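You operate a simulated robot arm through the tools that you are given. There is no shell and no other tool.

The job below is to be done with a simulated robot arm. You get a single attempt, and the scene is never put back.

## Task
Oil cover 57 with the brush, put it in the tray with the GOOD card and close the pan.
Fine: blue brush, oil from the pan, brush back; the card stands in the tray's slot; the other cover stays bare. Set down upright: blue oil brush. A coat counts when it lies all over at full strength: go over it till it gets no stronger.

It is judged by the outcome, as a careful person would: the job done as asked, and still so three seconds after it is handed in. It fails if anything else is knocked over, pushed out of place, dropped, spilled or broken. Lids that push on must go on centred and level and be pressed home; caps that screw on are set level and turned clockwise until they are tight.

## Robot
A 6-joint arm with a two-finger gripper, fixed in place. Base frame: the origin is on the floor under the middle of its stand, x ahead of it, y to its left, z up; the work surface is at about z = 884. Units: mm, rad, N and s.
It reaches about 1572 mm from its shoulder. Its first joint turns from -2.897 to 2.897 rad. Payload 2.45 kg.
Tool frame: the origin (TCP) lies between the finger pads and is the grasp point; the fingertips stand 20 mm ahead of it; z points along the fingers, y is the line along which they close. The gripper opens to 140 mm; its body begins 168 mm behind the TCP.
Orientation is told as [roll, pitch, yaw] about the base's x, y, z axes, in that order, counted from this pose: with the fingers straight down and closing along the base's y, the tool's x points along the base's -x, its y along +y and its z along -z.

## Interface
- The arm moves only by the tool servo_tool. Its argument "deltas" is a list of rows, each an object of numbers (a shift or turn left out is 0, a gripper value left out holds the last): "x", "y", "z": the shift along the tool's x, y, z in mm; "ax", "ay", "az": the turn, a rotation vector about the tool's x, y, z in rad; "fingers": the finger opening in mm, from 0 to 140. In form: [{"x": .., "y": .., "z": .., "ax": .., "ay": .., "az": .., "fingers": ..}, ...]. A call has 1 to 20 rows; each row shifts and turns the commanded pose from where the row before left it, along the tool's axes as they then stand. Rows are played at 5 a second. More than 50 mm and 0.15 rad between two rows, or a gripper value outside its range, and nothing of the call is played. A pose out of reach is approached as far as the arm can. The call stops where the force on the tool passes 80 N (or 10 N more than at its start, if that is more) or the arm is blocked; 0.2 s more then pass. Each finger travels about 45 mm/s and halts on what it meets, pressing with about 40 N; the grip force reading is that of the motor and also rises with nothing between the fingers. The clock runs only during rows and for 0.2 s after the last one: add rows that do not move to give the fingers time. It gives the time, the measured TCP pose, the force on the tool (base axes), the opening and the grip force at its end, in the units of the frame above (readings bear some noise), with the torque about the TCP (base axes, N m) and any sound that the robot's microphone picked up, and new pictures: "views" is both (left out), scene, wrist or none.
- Cameras (640 x 400 px; columns grow to the right, rows downward): "scene" is fixed at [409.8, 652.6, 1537.4]; the picture's right is [-0.47, -0.88, 0.00], its down [-0.55, 0.29, -0.78] and it looks along [0.69, -0.37, -0.62] (base axes); focal length 284 px, centre (320, 200). "wrist" rides on the gripper at [78, 11, -209] in the tool frame; the picture's right is [-0.14, 0.99, 0.00], its down [-0.92, -0.13, -0.37] and it looks along [-0.37, -0.05, 0.93] (tool axes); focal length 280 px, centre (320, 200). There is no depth. A picture from a camera that has moved, and an enlarged one, comes with that camera's place and axes in the base frame and with its lens. The place of the scene camera against the robot may be out by one fixed shift of up to 25 mm in any direction.
- inspect(camera, box): a new picture of the part [left, top, right, bottom] of that camera's present view, enlarged. It takes no simulated time.
- finish_job(): hands the job in; it is judged then, once.

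Places have to be worked out from the pictures, the camera data and where the tool is seen. Open the gripper and draw the arm clear of the work before you hand the job in, unless the task says otherwise.

The tools are called after "Request:" as name(argument=value, ...) on one line, values as JSON. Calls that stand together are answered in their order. servo_tool: Moves the arm, as the interface text tells. Its arguments: {"type":"object","properties":{"deltas":{"type":"array"},"views":{"type":"string","enum":["both","scene","wrist","none"]}},"required":["deltas"]} The other tools are called the same way: inspect (camera, box) takes an enlarged picture of a part of a camera's view; finish_job () hands the job in.

At the start:

```text
clock: 0.0
tcp_pos: [814.2, 50.7, 1210.5]
orientation: [-0.001, -0.001, 0.002]
contact_force: [-0.2, 1.5, 0.7]
ft_torque: [0.03, 0.02, -0.01]
opening: 139.9
grip_force: 0.1
```

scene: 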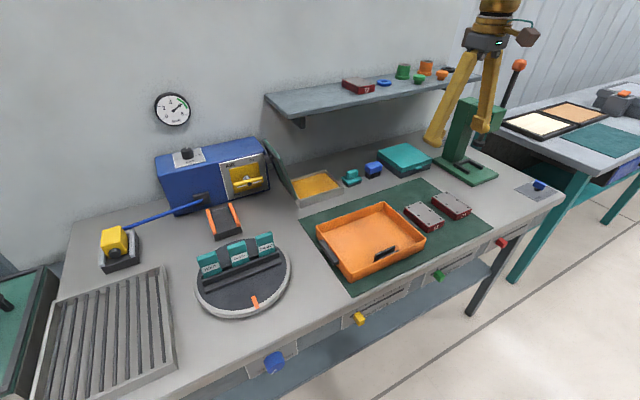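
wrist: 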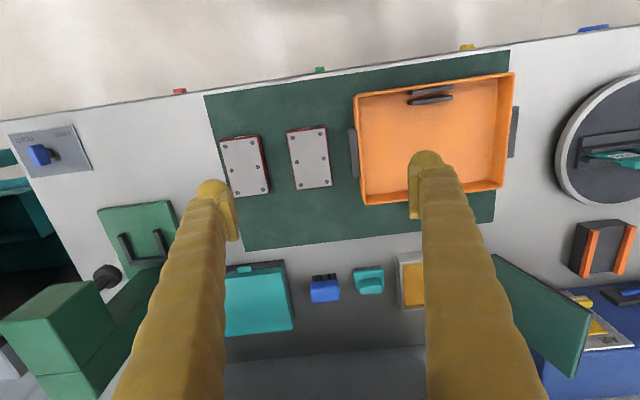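

I'll start by looking closely at the parts of the scene: the covers, the brushes, the pan, the cards and the tray.

Request:
inspect(camera="scene", box=[380, 170, 500, 245])

Request:
inspect(camera="scene", box=[260, 130, 440, 242])

Request:
inspect(camera="scene", box=[180, 190, 310, 325])

Request:
inspect(camera="wrist", box=[200, 60, 520, 260])

Request:
inspect(camera="scene", box=[300, 190, 440, 290])

```text
5.33 times, centred on (440, 208) of scene
camera zoom: at [409.8, 652.6, 1537.4], right [-0.47, -0.88, 0.0], down [-0.55, 0.29, -0.78], along [0.69, -0.37, -0.62], focal length 1514 px, centre (-320, 160)
```

zoom: 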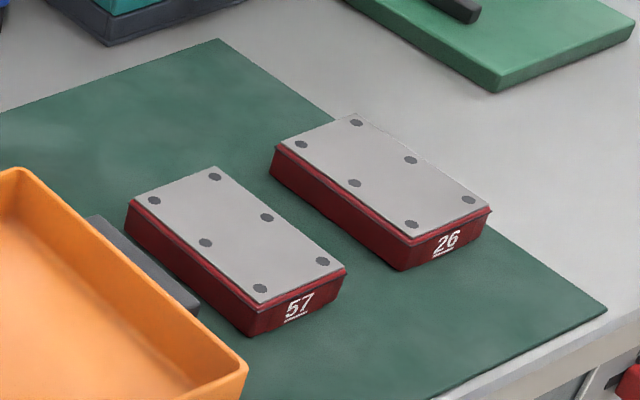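

```text
3.56 times, centred on (350, 186) of scene
camera zoom: at [409.8, 652.6, 1537.4], right [-0.47, -0.88, 0.0], down [-0.55, 0.29, -0.78], along [0.69, -0.37, -0.62], focal length 1010 px, centre (213, 250)
```

zoom: 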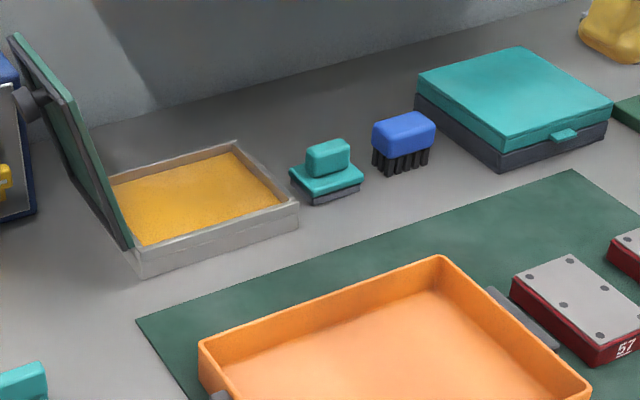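

```text
2.96 times, centred on (245, 258) of scene
camera zoom: at [409.8, 652.6, 1537.4], right [-0.47, -0.88, 0.0], down [-0.55, 0.29, -0.78], along [0.69, -0.37, -0.62], focal length 841 px, centre (542, 30)
```

zoom: 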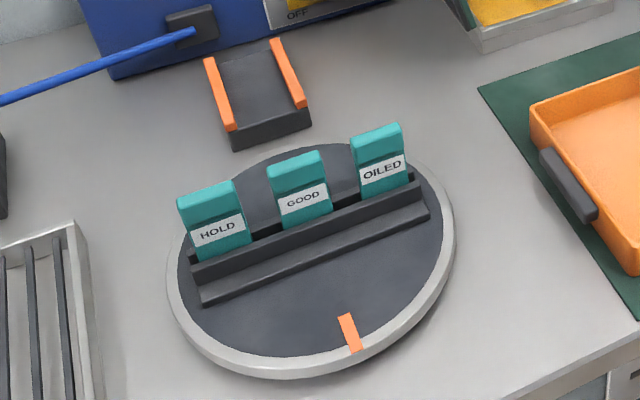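

```text
2.00 times, centred on (360, 160) of wrist
camera zoom: at [737.5, 61.9, 1421.4], right [0.14, 0.99, 0.0], down [0.92, -0.13, 0.37], along [0.37, -0.05, -0.93], focal length 561 px, centre (240, 280)
```

zoom: 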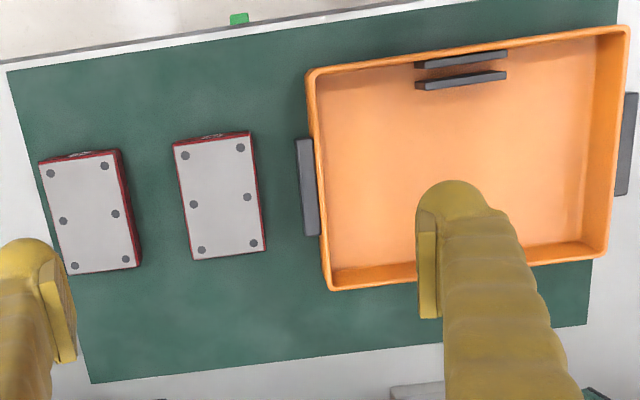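

```text
4.00 times, centred on (370, 240) of scene
camera zoom: at [409.8, 652.6, 1537.4], right [-0.47, -0.88, 0.0], down [-0.55, 0.29, -0.78], along [0.69, -0.37, -0.62], focal length 1136 px, centre (120, 40)
```

zoom: 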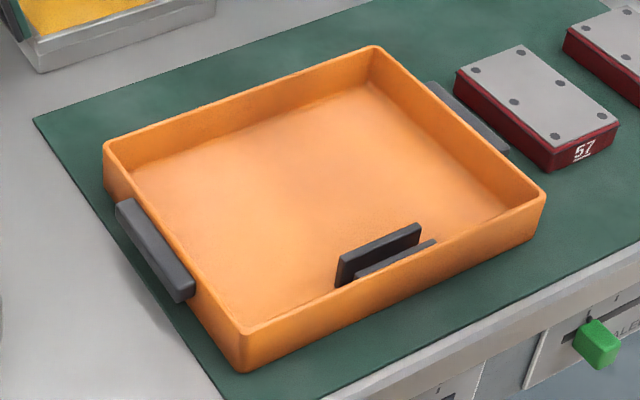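

The two covers are clear, and 57 is the one next to the tray. I'll look at the remaining items, including the shelf, the machine and the far tray.

Request:
inspect(camera="scene", box=[250, 50, 490, 200])

Request:
inspect(camera="scene", box=[90, 110, 290, 235])

Request:
inspect(camera="wrist", box=[200, 230, 600, 400])

Request:
inspect(camera="scene", box=[225, 240, 575, 400])

```text
2.67 times, centred on (370, 125) of scene
camera zoom: at [409.8, 652.6, 1537.4], right [-0.47, -0.88, 0.0], down [-0.55, 0.29, -0.78], along [0.69, -0.37, -0.62], focal length 757 px, centre (187, 400)
```

zoom: 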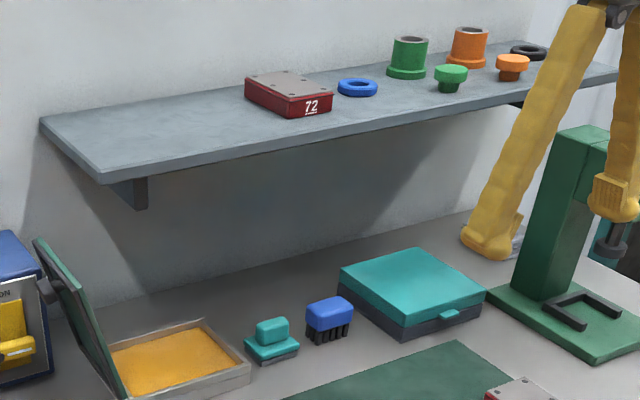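

```text
3.20 times, centred on (190, 172) of scene
camera zoom: at [409.8, 652.6, 1537.4], right [-0.47, -0.88, 0.0], down [-0.55, 0.29, -0.78], along [0.69, -0.37, -0.62], focal length 908 px, centre (736, 288)
```

zoom: 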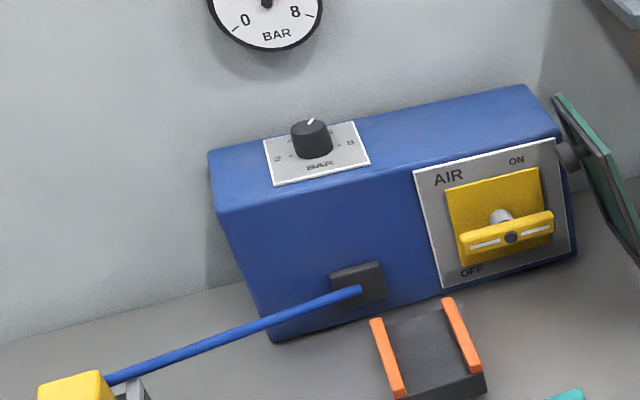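

```text
1.60 times, centred on (400, 315) of wrist
camera zoom: at [737.5, 61.9, 1421.4], right [0.14, 0.99, 0.0], down [0.92, -0.13, 0.37], along [0.37, -0.05, -0.93], focal length 449 px, centre (192, 16)
```

zoom: 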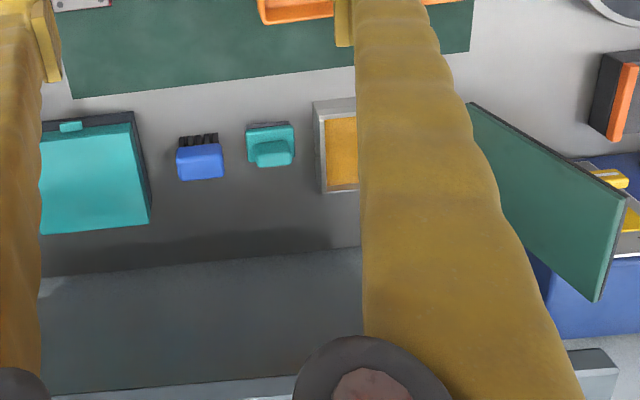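

```text
1.83 times, centred on (400, 320) of scene
camera zoom: at [409.8, 652.6, 1537.4], right [-0.47, -0.88, 0.0], down [-0.55, 0.29, -0.78], along [0.69, -0.37, -0.62], focal length 519 px, centre (174, -19)
```

zoom: 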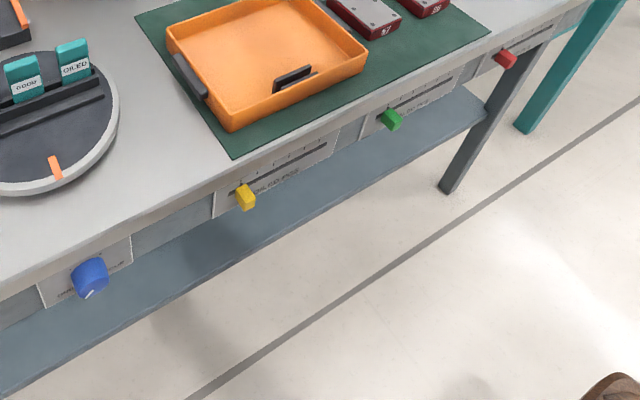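

The job is clear so far: the blue brush stands by the pan partly under the shelf, the pan's lid is hinged open, and the cards are on the turntable. I'll tilt the tool forward and move nearer to see the brush and pan better, staying short of the shelf.

Request:
servo_tool(deltas=[{"x": -40, "z": 10, "y": -10}, {"x": -40, "z": 10, "y": -10}, {"x": -20, "z": 10, "y": -10}, {"ay": -0.125}, {"ay": -0.125}, {"ay": -0.125}, {"ay": -0.125}, {}], views="both")

```text
clock: 1.8
tcp_pos: [915.1, 20.9, 1180.3]
orientation: [-0.001, -0.501, 0.002]
contact_force: [-0.6, 1.0, -1.2]
ft_torque: [0.01, 0.02, -0.02]
opening: 139.9
grip_force: 0.0
camera wrist: at [745.9, 32.8, 1327.1], right [0.12, 0.99, 0.07], down [0.63, -0.13, 0.77], along [0.77, -0.05, -0.64], focal length 280 px, centre (320, 200)
```

scene: 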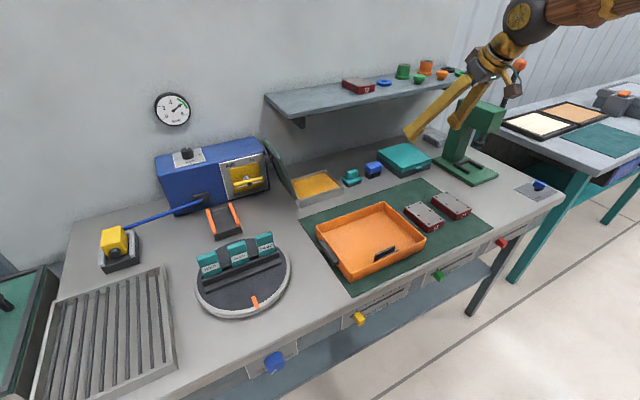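
wrist: 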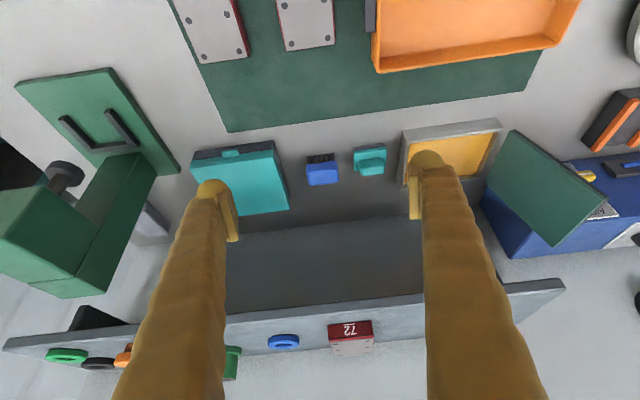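

The shelf edge and the brush are both in view now. I'll zoom in to measure the brush, the pan and the shelf edge.

Request:
inspect(camera="wrist", box=[280, 110, 440, 210])

Request:
inspect(camera="wrist", box=[380, 100, 640, 262])

Request:
inspect(camera="wrist", box=[220, 210, 440, 348])

```text
4.00 times, centred on (360, 160) of wrist
camera zoom: at [745.9, 32.8, 1327.1], right [0.12, 0.99, 0.07], down [0.63, -0.13, 0.77], along [0.77, -0.05, -0.64], focal length 1122 px, centre (160, 360)
```

zoom: 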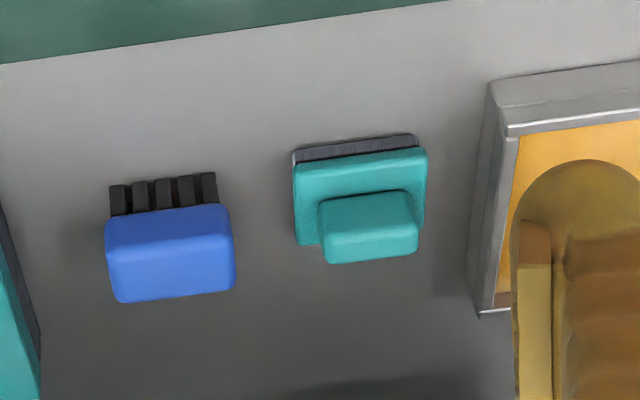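

```text
2.46 times, centred on (510, 181) of wrist
camera zoom: at [745.9, 32.8, 1327.1], right [0.12, 0.99, 0.07], down [0.63, -0.13, 0.77], along [0.77, -0.05, -0.64], focal length 690 px, centre (-148, 247)
```

zoom: 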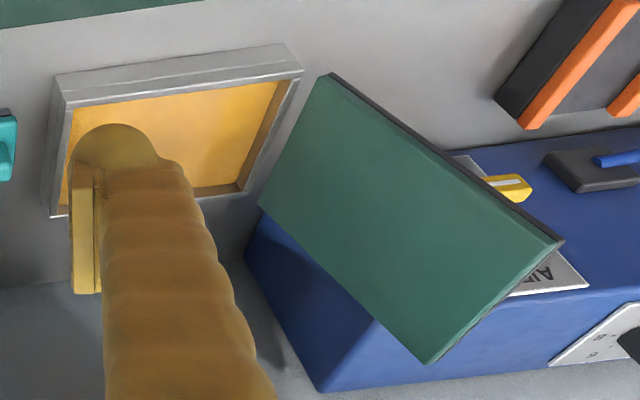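

```text
2.90 times, centred on (330, 279) of wrist
camera zoom: at [745.9, 32.8, 1327.1], right [0.12, 0.99, 0.07], down [0.63, -0.13, 0.77], along [0.77, -0.05, -0.64], focal length 813 px, centre (291, -29)
```

zoom: 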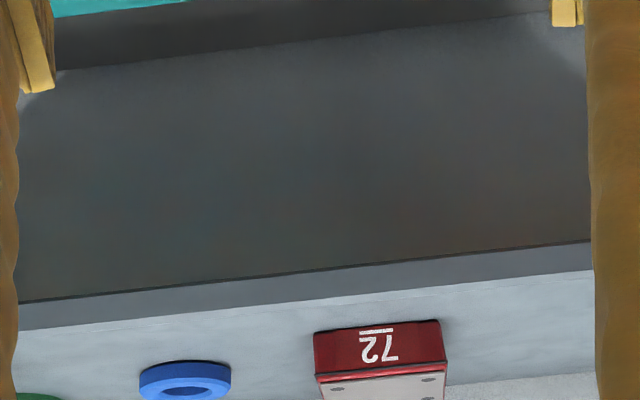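

From the two views I put the brush at about x 1133–1170, y -10 to 45, top about z 935. The shelf's lower front edge is near x 1176, z 1176, so with a 0.5 rad forward tilt the gripper clears it. I'll move along the approach line to a standoff for a closer look.

Request:
servo_tool(deltas=[{"x": -16.5, "z": 38.6, "y": -0.8}, {"x": -16.5, "z": 38.6, "y": -0.8}, {"x": -16.5, "z": 38.6, "y": -0.8}, {"x": -16.5, "z": 38.6, "y": -0.8}, {"x": -16.5, "z": 38.6, "y": -0.8}, {}], views="both")

Request:
inspect(camera="wrist", box=[220, 120, 440, 258])

```text
clock: 3.2
tcp_pos: [1079.5, 17.7, 1052.1]
orientation: [0.0, -0.502, 0.0]
contact_force: [0.1, 0.4, 0.2]
ft_torque: [-0.01, 0.01, 0.01]
opening: 140.0
grip_force: 0.3
camera wrist: at [912.6, 29.6, 1199.7], right [0.12, 0.99, 0.07], down [0.63, -0.13, 0.77], along [0.77, -0.05, -0.64], focal length 280 px, centre (320, 200)
```

scene: 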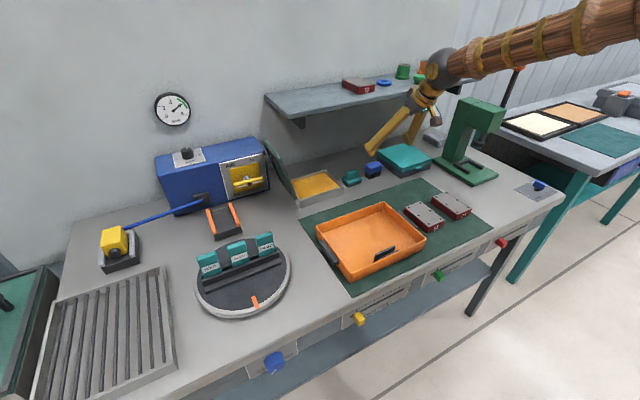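
wrist: 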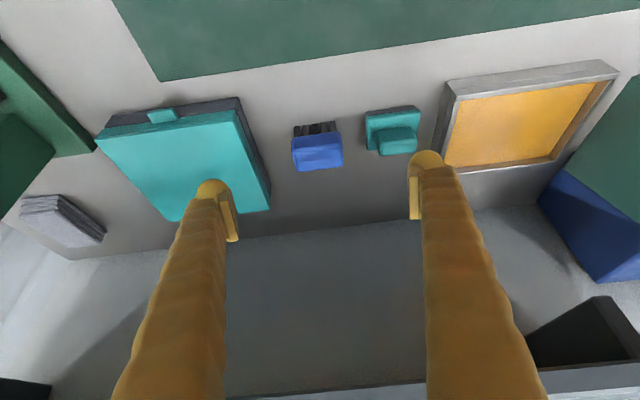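

```text
2.90 times, centred on (330, 189) of wrist
camera zoom: at [912.6, 29.6, 1199.7], right [0.12, 0.99, 0.07], down [0.63, -0.13, 0.77], along [0.77, -0.05, -0.64], focal length 813 px, centre (291, 232)
```

zoom: 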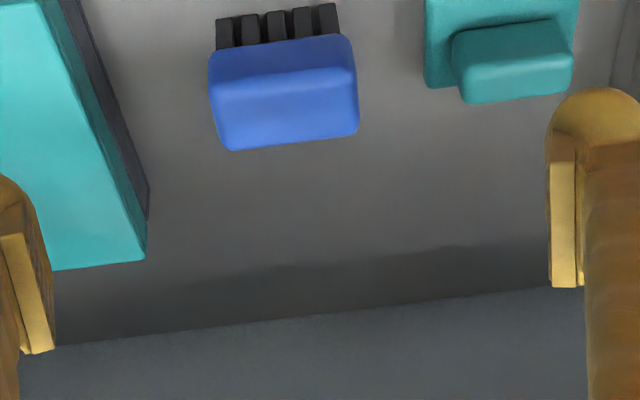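

The brush block measures about y -13.6 to 49, x 1131–1169, z 909–934, with the teal pad close by at y≥82. I'll narrow the fingers to 70 mm and advance part way, then check the alignment again.

Request:
servo_tool(deltas=[{"fingers": 70}, {}, {}, {}, {}, {"z": 30, "x": -0.4}, {"z": 30, "x": -0.4}, {"z": 20, "x": -0.4}, {}], views="both")

Request:
inspect(camera="wrist", box=[240, 60, 420, 172])

Request:
inspect(camera="scene", box=[320, 120, 430, 190])

```text
clock: 5.2
tcp_pos: [1117.6, 17.6, 983.3]
orientation: [-0.001, -0.5, 0.0]
contact_force: [0.4, 0.0, -1.3]
ft_torque: [0.02, -0.03, 0.03]
opening: 70.0
grip_force: 0.0
camera wrist: at [949.5, 28.8, 1129.6], right [0.12, 0.99, 0.07], down [0.63, -0.13, 0.76], along [0.77, -0.05, -0.64], focal length 280 px, centre (320, 200)
```

scene: 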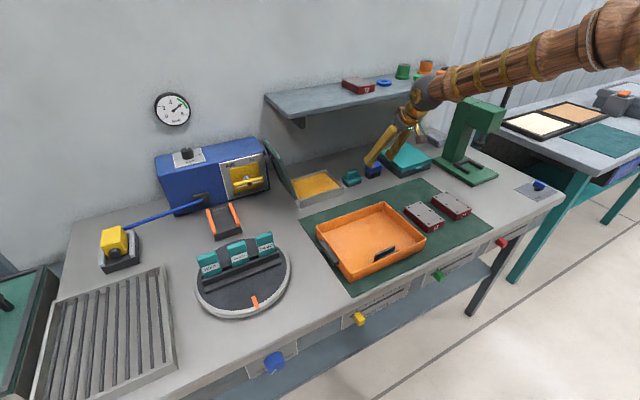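
wrist: 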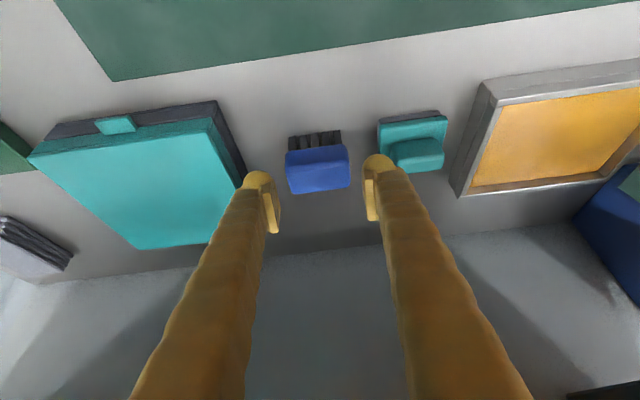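

```text
3.56 times, centred on (330, 116) of wrist
camera zoom: at [949.5, 28.8, 1129.6], right [0.12, 0.99, 0.07], down [0.63, -0.13, 0.76], along [0.77, -0.05, -0.64], focal length 997 px, centre (284, 499)
```

zoom: 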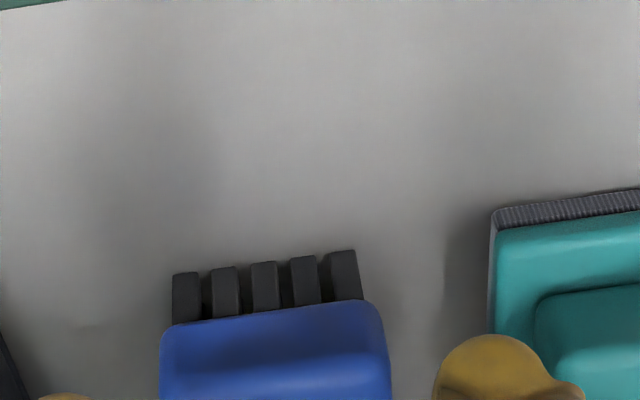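

```text
5.71 times, centred on (375, 155) of scene
camera zoom: at [409.8, 652.6, 1537.4], right [-0.47, -0.88, 0.0], down [-0.55, 0.29, -0.78], along [0.69, -0.37, -0.62], focal length 1622 px, centre (6, 457)
```

zoom: 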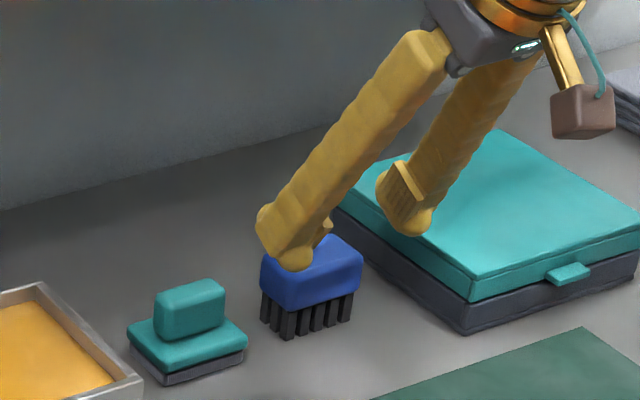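

The brush centre is at y≈17.6, matching the TCP. The right finger's outer side should just clear the teal pad. I'll narrow slightly to 67 and slide down to a TCP of about (1150, 17.6, 928.5).

Request:
servo_tool(deltas=[{"fingers": 67}, {}, {"z": 16, "x": -0.5}, {"z": 16, "x": -0.5}, {"z": 16, "x": -0.6}, {"z": 15.6, "x": -0.6}, {}], views="both")

Request:
inspect(camera="scene", box=[320, 120, 430, 190])

Request:
inspect(camera="wrist", box=[230, 90, 430, 215])

```text
clock: 6.8
tcp_pos: [1152.8, 16.9, 926.2]
orientation: [0.0, -0.501, 0.001]
contact_force: [0.7, 0.4, -0.3]
ft_torque: [0.02, -0.02, -0.02]
opening: 67.2
grip_force: 0.0
camera wrist: at [984.1, 28.6, 1074.0], right [0.12, 0.99, 0.07], down [0.63, -0.13, 0.76], along [0.77, -0.05, -0.64], focal length 280 px, centre (320, 200)
```

scene: 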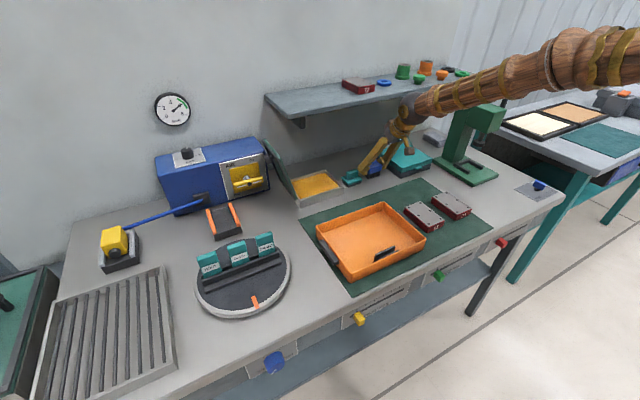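
wrist: 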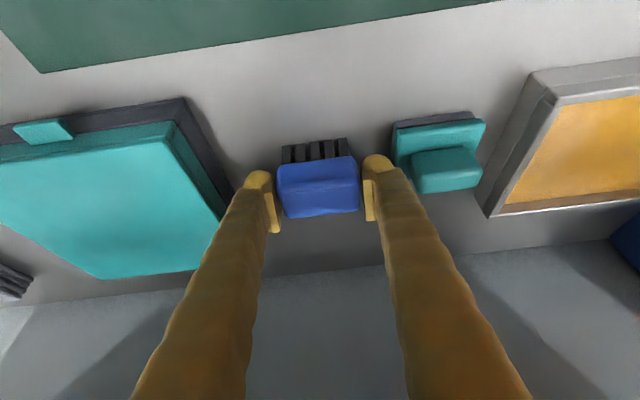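

```text
5.71 times, centred on (375, 155) of scene
camera zoom: at [409.8, 652.6, 1537.4], right [-0.47, -0.88, 0.0], down [-0.55, 0.29, -0.78], along [0.69, -0.37, -0.62], focal length 1622 px, centre (6, 457)
```

zoom: 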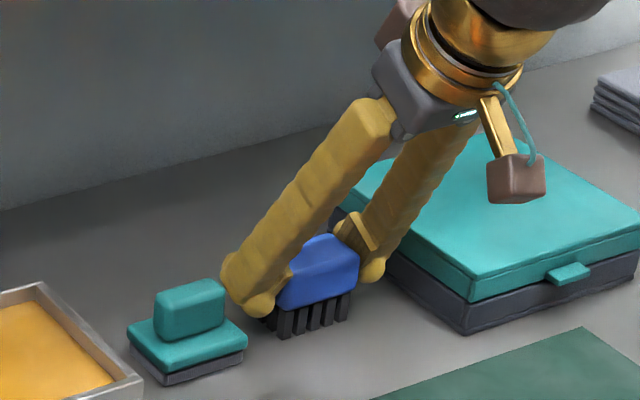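

```text
3.20 times, centred on (330, 152) of wrist
camera zoom: at [984.1, 28.6, 1074.0], right [0.12, 0.99, 0.07], down [0.63, -0.13, 0.76], along [0.77, -0.05, -0.64], focal length 897 px, centre (288, 352)
```

zoom: 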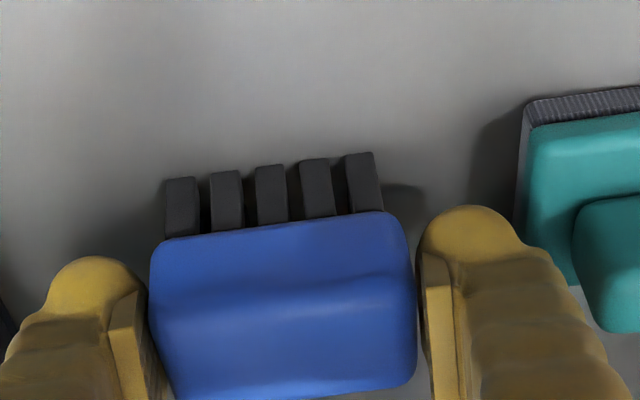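

The fingers straddle the block with no contact and clear the teal pad. Now I'll close on the brush.

Request:
servo_tool(deltas=[{"fingers": 60}, {"fingers": 54}, {"fingers": 50}, {}, {}], views="wrist")

Request:
inspect(camera="wrist", box=[230, 90, 430, 215])

```text
clock: 8.0
tcp_pos: [1153.2, 16.6, 927.7]
orientation: [-0.001, -0.499, 0.0]
contact_force: [-0.6, 0.3, -0.2]
ft_torque: [0.01, 0.0, 0.03]
opening: 64.6
grip_force: 40.0
camera wrist: at [984.0, 28.6, 1074.1], right [0.12, 0.99, 0.07], down [0.63, -0.13, 0.76], along [0.77, -0.05, -0.64], focal length 280 px, centre (320, 200)
```

wrist: 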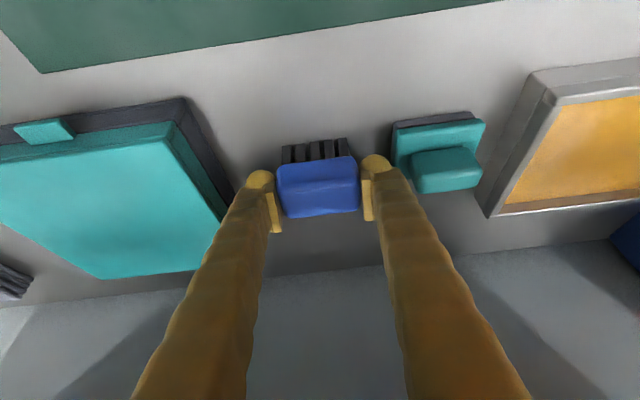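

```text
3.20 times, centred on (330, 152) of wrist
camera zoom: at [984.0, 28.6, 1074.1], right [0.12, 0.99, 0.07], down [0.63, -0.13, 0.76], along [0.77, -0.05, -0.64], focal length 897 px, centre (288, 352)
```

zoom: 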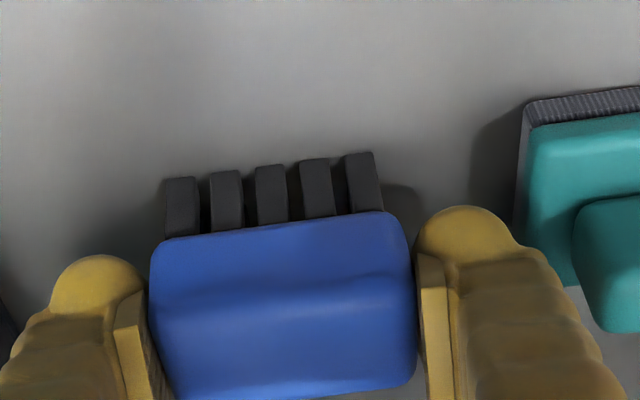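

I have a firm grip at 64.6 mm with no load change. The grip pose is TCP (1152.9, 16.8, 926.8), so the bristle tips sit about 43 mm below the TCP. I'll lift 80 mm and travel sideways to above the pan.

Request:
servo_tool(deltas=[{"x": -9.6, "z": -17.55}, {"x": -9.6, "z": -17.55}, {"x": -9.6, "z": -17.55}, {"x": -9.6, "z": -17.55}, {}], views="both")

Request:
inspect(camera="scene", box=[320, 120, 430, 190])

```text
clock: 9.2
tcp_pos: [1154.1, 16.1, 1007.0]
orientation: [-0.001, -0.5, 0.0]
contact_force: [-1.3, 0.4, -1.3]
ft_torque: [-0.02, -0.03, 0.0]
opening: 64.5
grip_force: 39.8
camera wrist: at [984.9, 27.9, 1154.2], right [0.12, 0.99, 0.07], down [0.63, -0.13, 0.76], along [0.77, -0.05, -0.64], focal length 280 px, centre (320, 200)
```

scene: 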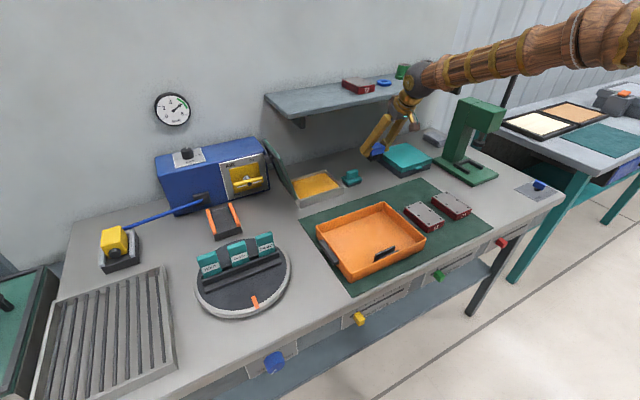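
wrist: 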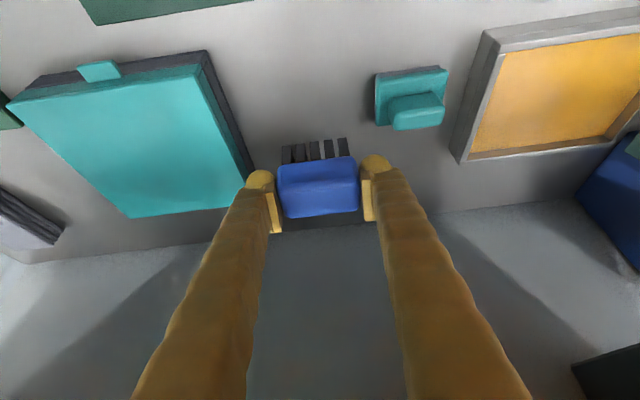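

```text
5.71 times, centred on (375, 155) of scene
camera zoom: at [409.8, 652.6, 1537.4], right [-0.47, -0.88, 0.0], down [-0.55, 0.29, -0.78], along [0.69, -0.37, -0.62], focal length 1622 px, centre (6, 457)
```

zoom: 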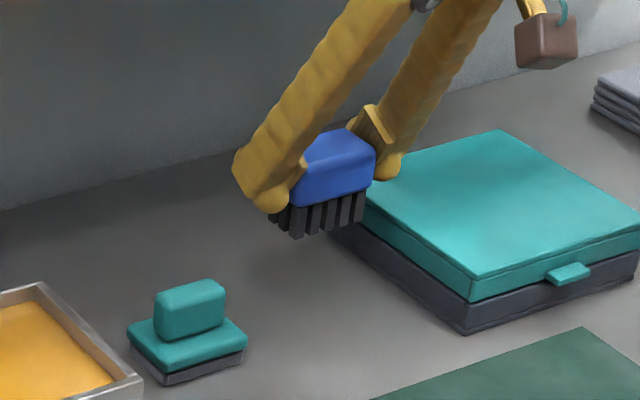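

The brush came up cleanly and level. I'll move +y to above the centre of the pan, at y≈270 and x≈1158.

Request:
servo_tool(deltas=[{"y": 42.3}, {"y": 42.3}, {"y": 42.3}, {"y": 42.3}, {"y": 42.3}, {"y": 42.3, "x": -3.5, "z": 1.9}, {}], views="both")

Request:
inspect(camera="scene", box=[250, 120, 380, 205])

Request:
inspect(camera="wrist", box=[160, 20, 480, 220])

```text
clock: 10.8
tcp_pos: [1155.6, 268.7, 1005.2]
orientation: [-0.001, -0.5, -0.001]
contact_force: [-0.9, -0.1, -1.1]
ft_torque: [0.0, 0.02, -0.03]
opening: 64.7
grip_force: 39.9
camera wrist: at [986.9, 280.7, 1153.1], right [0.12, 0.99, 0.07], down [0.63, -0.13, 0.76], along [0.77, -0.05, -0.64], focal length 280 px, centre (320, 200)
```

scene: 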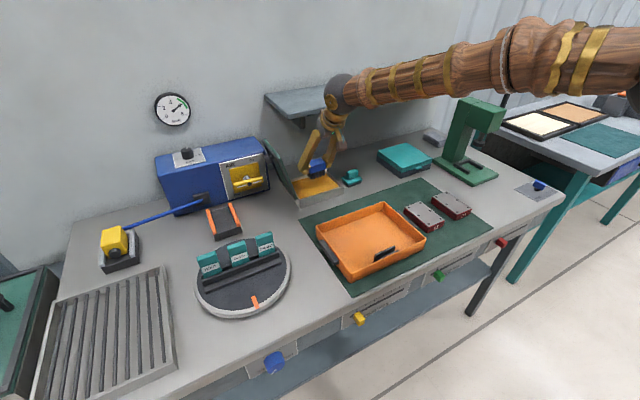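
wrist: 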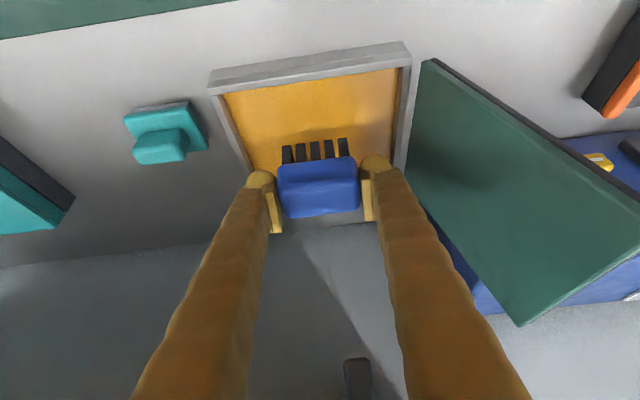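

```text
4.71 times, centred on (315, 162) of scene
camera zoom: at [409.8, 652.6, 1537.4], right [-0.47, -0.88, 0.0], down [-0.55, 0.29, -0.78], along [0.69, -0.37, -0.62], focal length 1336 px, centre (344, 376)
```

zoom: 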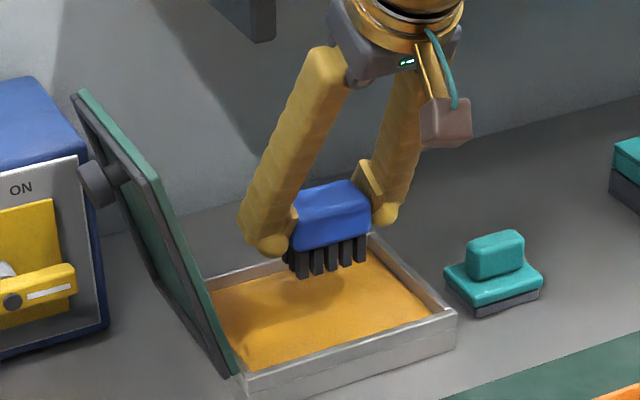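

```text
2.00 times, centred on (320, 120) of wrist
camera zoom: at [986.9, 280.7, 1153.1], right [0.12, 0.99, 0.07], down [0.63, -0.13, 0.76], along [0.77, -0.05, -0.64], focal length 561 px, centre (320, 360)
```

zoom: 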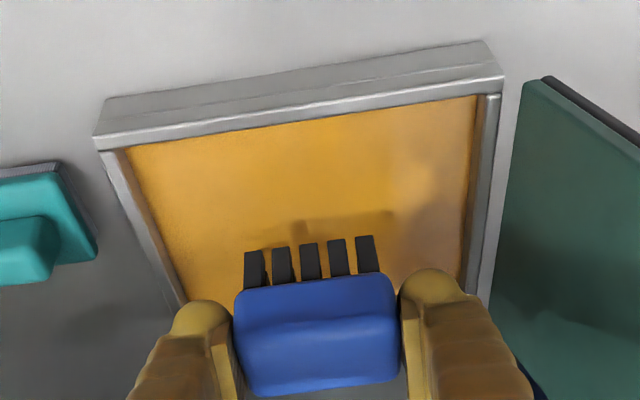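

The brush is above the pan with the oil seen all across it, rim at about z 919 and oil at about 907. I'll lower vertically in steps and watch the force and pictures.

Request:
servo_tool(deltas=[{"x": 10.5, "z": 19.3}, {"x": 10.5, "z": 19.3}, {"x": 3.8, "z": 7.0}, {"x": 1.9, "z": 3.5}, {}], views="both")

Request:
inspect(camera="scene", box=[270, 150, 360, 205])

Request:
inspect(camera="wrist", box=[200, 80, 440, 230])

```text
clock: 12.0
tcp_pos: [1155.6, 270.0, 951.1]
orientation: [-0.001, -0.499, 0.001]
contact_force: [0.4, 0.5, -0.1]
ft_torque: [-0.01, -0.02, 0.02]
opening: 64.5
grip_force: 39.9
camera wrist: at [987.0, 281.5, 1097.9], right [0.12, 0.99, 0.07], down [0.63, -0.13, 0.76], along [0.77, -0.05, -0.64], focal length 280 px, centre (320, 200)
```

scene: 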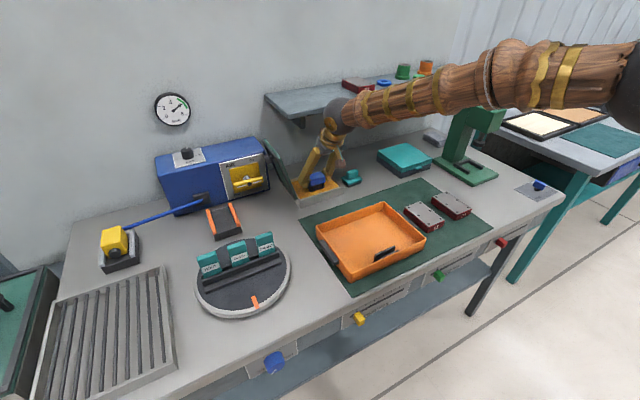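
wrist: 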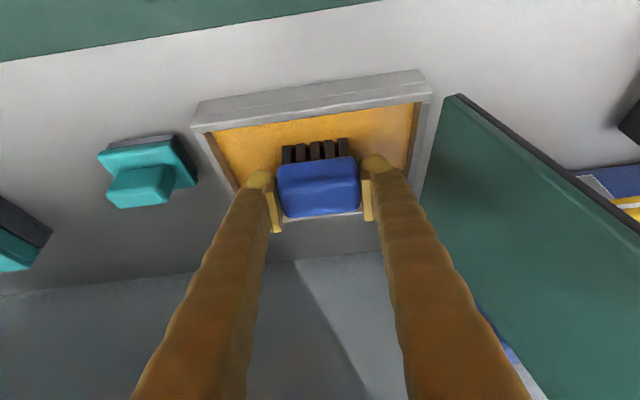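

```text
7.11 times, centred on (315, 178) of scene
camera zoom: at [409.8, 652.6, 1537.4], right [-0.47, -0.88, 0.0], down [-0.55, 0.29, -0.78], along [0.69, -0.37, -0.62], focal length 2019 px, centre (356, 360)
```

zoom: 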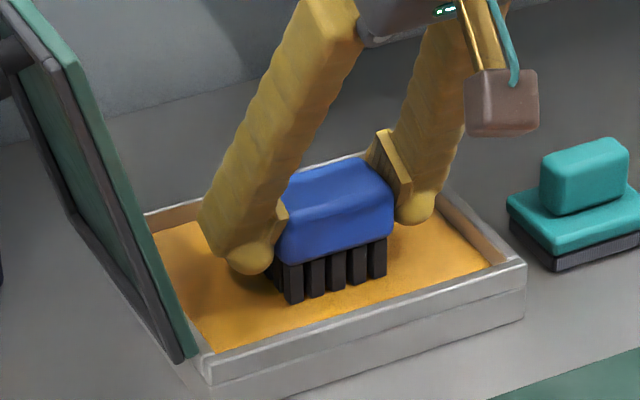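

```text
2.67 times, centred on (320, 155) of wrist
camera zoom: at [987.0, 281.5, 1097.9], right [0.12, 0.99, 0.07], down [0.63, -0.13, 0.76], along [0.77, -0.05, -0.64], focal length 748 px, centre (320, 320)
```

zoom: 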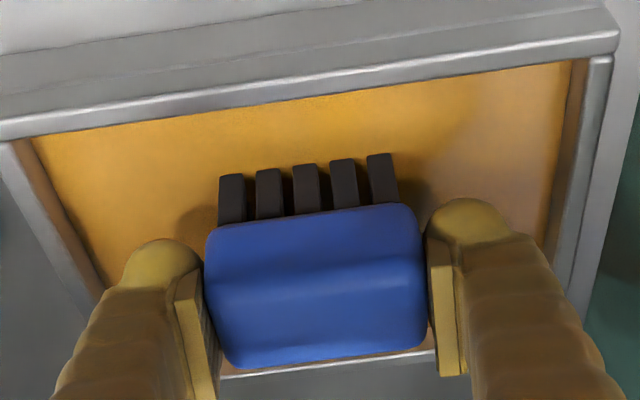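

The bristles are almost at the oil surface. I'll lower another 6 mm gently and check.

Request:
servo_tool(deltas=[{"x": 1.44, "z": 2.63}, {"x": 1.44, "z": 2.63}, {}, {}], views="both")

Request:
inspect(camera="scene", box=[270, 150, 360, 205])

Request:
inspect(camera="wrist", box=[200, 80, 440, 230])

```text
clock: 13.0
tcp_pos: [1156.1, 269.7, 949.5]
orientation: [0.001, -0.505, 0.0]
contact_force: [-7.1, 2.0, 44.3]
ft_torque: [-0.05, 0.65, -0.02]
opening: 64.7
grip_force: 39.7
camera wrist: at [986.8, 281.2, 1095.3], right [0.12, 0.99, 0.07], down [0.63, -0.13, 0.77], along [0.77, -0.05, -0.64], focal length 280 px, centre (320, 200)
```

scene: 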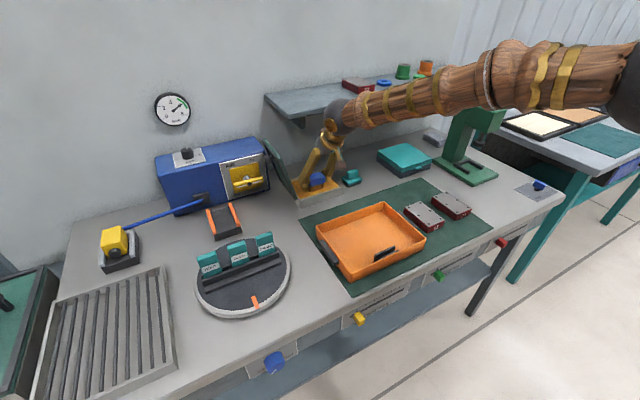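
wrist: 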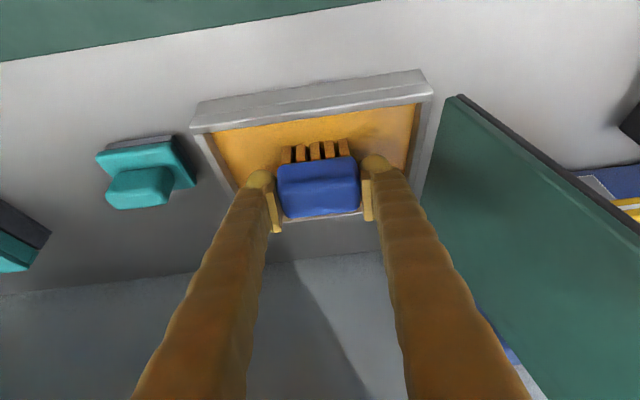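

```text
7.11 times, centred on (315, 178) of scene
camera zoom: at [409.8, 652.6, 1537.4], right [-0.47, -0.88, 0.0], down [-0.55, 0.29, -0.78], along [0.69, -0.37, -0.62], focal length 2019 px, centre (356, 360)
```

zoom: 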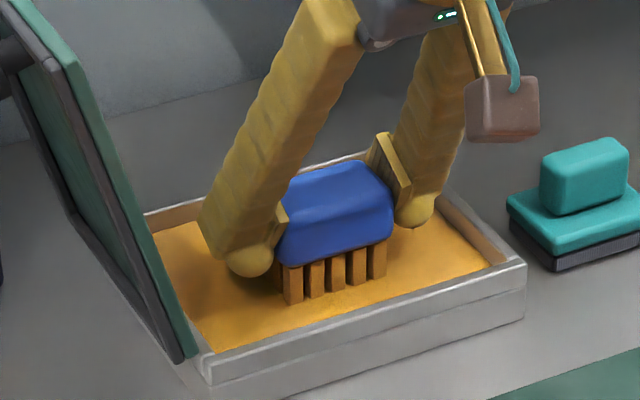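

```text
2.67 times, centred on (320, 155) of wrist
camera zoom: at [986.8, 281.2, 1095.3], right [0.12, 0.99, 0.07], down [0.63, -0.13, 0.77], along [0.77, -0.05, -0.64], focal length 748 px, centre (320, 320)
```

zoom: 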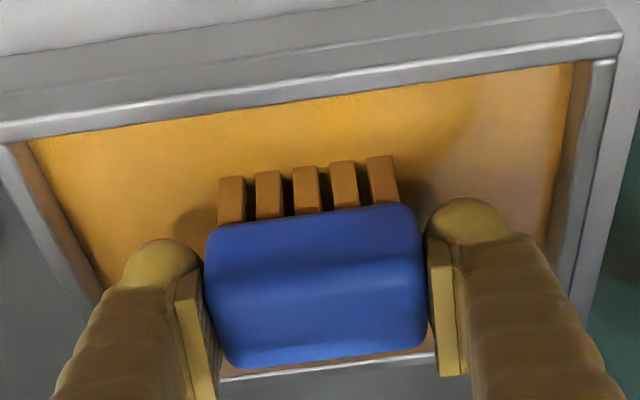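

The bristles are now coated with oil, with contact at about 44 N and the oil surface near z 906.5. I'll lift clear and carry the brush at height to above cover 57, going sideways first so I don't pass over the tray or cover 26.

Request:
servo_tool(deltas=[{"x": -2.9, "z": -5.3}, {"x": -8.7, "z": -15.8}, {"x": -9.6, "z": -17.5}, {"x": -9.6, "z": -17.5}, {"y": -40.3}, {"y": -40.3}, {"y": -40.3}, {"y": -40.3}, {"y": -40.3}, {"y": -40.0}, {}], views="scene")

Request:
servo_tool(deltas=[{"x": 36.9, "z": -20.1}, {"x": 36.9, "z": -20.1}, {"x": 36.9, "z": -20.1}, {"x": 36.9, "z": -20.1}, {"x": 36.9, "z": -20.1}, {"x": 30, "z": -16.4}, {}], views="both")

```text
clock: 15.4
tcp_pos: [1155.7, 28.9, 1009.0]
orientation: [-0.001, -0.5, 0.0]
contact_force: [0.1, -0.6, 0.4]
ft_torque: [0.0, -0.02, 0.0]
opening: 64.4
grip_force: 40.1
```

scene: 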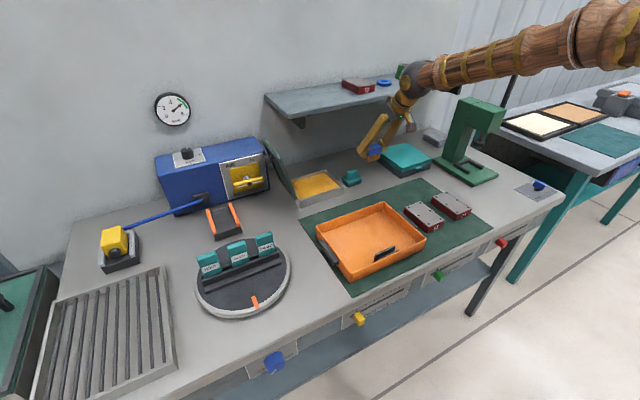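

```text
clock: 17.0
tcp_pos: [913.8, 27.3, 1011.7]
orientation: [0.0, -0.5, 0.001]
contact_force: [1.3, 0.2, -0.6]
ft_torque: [0.03, 0.0, -0.03]
opening: 64.4
grip_force: 40.0
camera wrist: at [744.5, 38.5, 1158.7], right [0.12, 0.99, 0.07], down [0.63, -0.13, 0.76], along [0.77, -0.05, -0.64], focal length 280 px, centre (320, 200)
```

scene: 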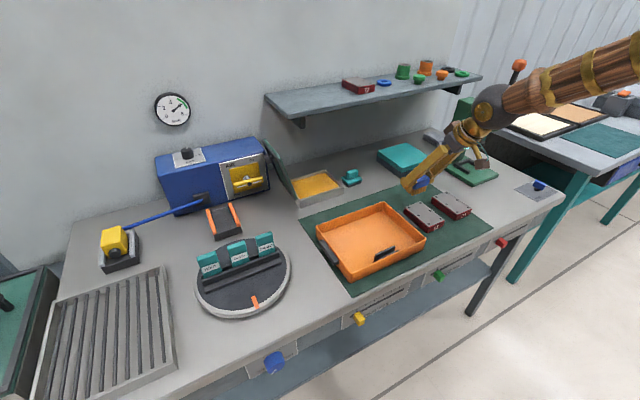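
wrist: 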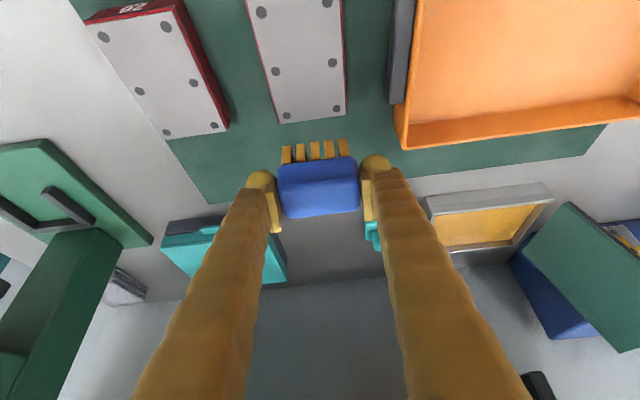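

The brush is held short of cover 57 with its bristles oiled. I'll zoom to measure the cover's edges before painting.

Request:
inspect(camera="wrist", box=[210, 0, 420, 131])

Request:
inspect(camera="scene", box=[380, 150, 490, 240])

```text
3.05 times, centred on (315, 66) of wrist
camera zoom: at [744.5, 38.5, 1158.7], right [0.12, 0.99, 0.07], down [0.63, -0.13, 0.76], along [0.77, -0.05, -0.64], focal length 854 px, centre (335, 610)
```

zoom: 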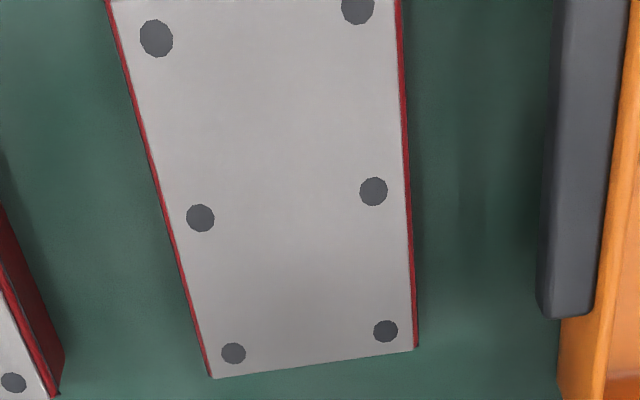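

```text
4.44 times, centred on (435, 195) of scene
camera zoom: at [409.8, 652.6, 1537.4], right [-0.47, -0.88, 0.0], down [-0.55, 0.29, -0.78], along [0.69, -0.37, -0.62], focal length 1262 px, centre (-191, 222)
```

zoom: 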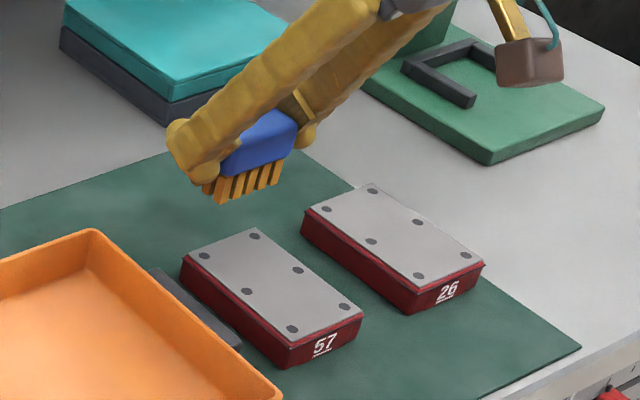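

Cover 57's top spans about x 803–913, y -7 to 61, z ≈910. I'll lower over its far end until the bristles are almost in contact.

Request:
servo_tool(deltas=[{"x": 7.0, "z": -3.8}, {"x": 8.63, "z": 15.8}, {"x": 8.63, "z": 15.8}, {"x": 5.75, "z": 10.53}, {"x": 2.4, "z": 4.4}, {}], views="both")

Request:
inspect(camera="scene", box=[390, 180, 470, 240])

Request:
inspect(camera="wrist", box=[210, 60, 430, 198])

```text
clock: 18.4
tcp_pos: [906.7, 27.0, 959.6]
orientation: [-0.001, -0.505, 0.002]
contact_force: [-6.9, -3.7, 40.1]
ft_torque: [-0.04, 0.66, 0.02]
opening: 64.6
grip_force: 39.9
camera wrist: at [737.9, 39.7, 1105.4], right [0.12, 0.99, 0.07], down [0.63, -0.13, 0.77], along [0.77, -0.05, -0.64], focal length 280 px, centre (320, 200)
```

scene: 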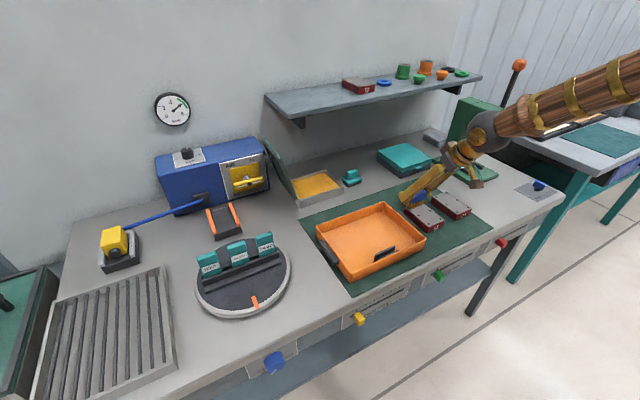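
wrist: 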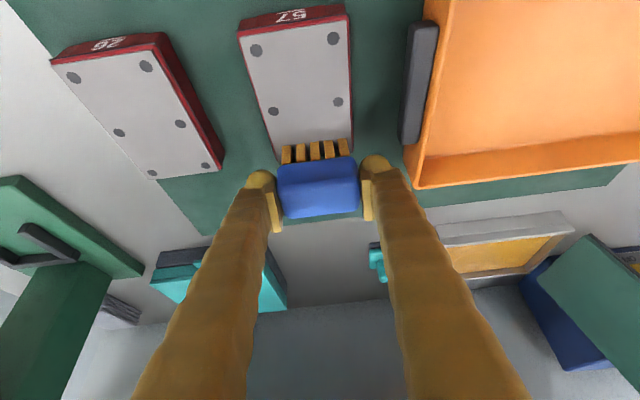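

```text
6.67 times, centred on (430, 210) of scene
camera zoom: at [409.8, 652.6, 1537.4], right [-0.47, -0.88, 0.0], down [-0.55, 0.29, -0.78], along [0.69, -0.37, -0.62], focal length 1893 px, centre (-413, 133)
```

zoom: 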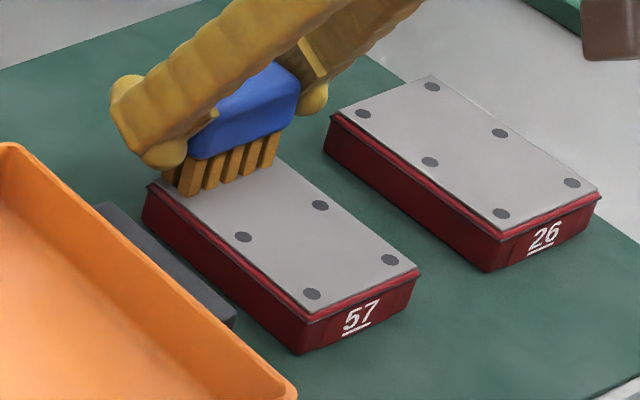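

```text
2.90 times, centred on (320, 129) of wrist
camera zoom: at [737.9, 39.7, 1105.4], right [0.12, 0.99, 0.07], down [0.63, -0.13, 0.77], along [0.77, -0.05, -0.64], focal length 813 px, centre (320, 406)
```

zoom: 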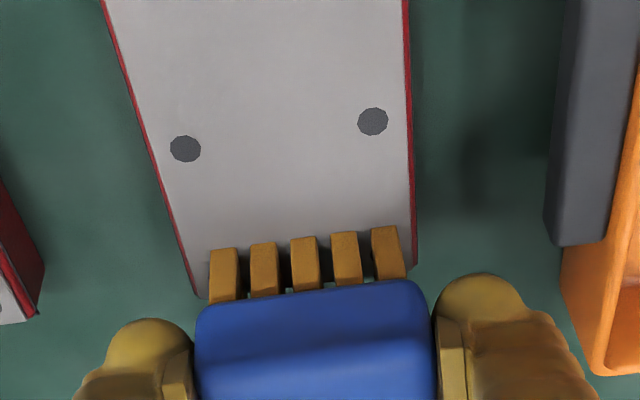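

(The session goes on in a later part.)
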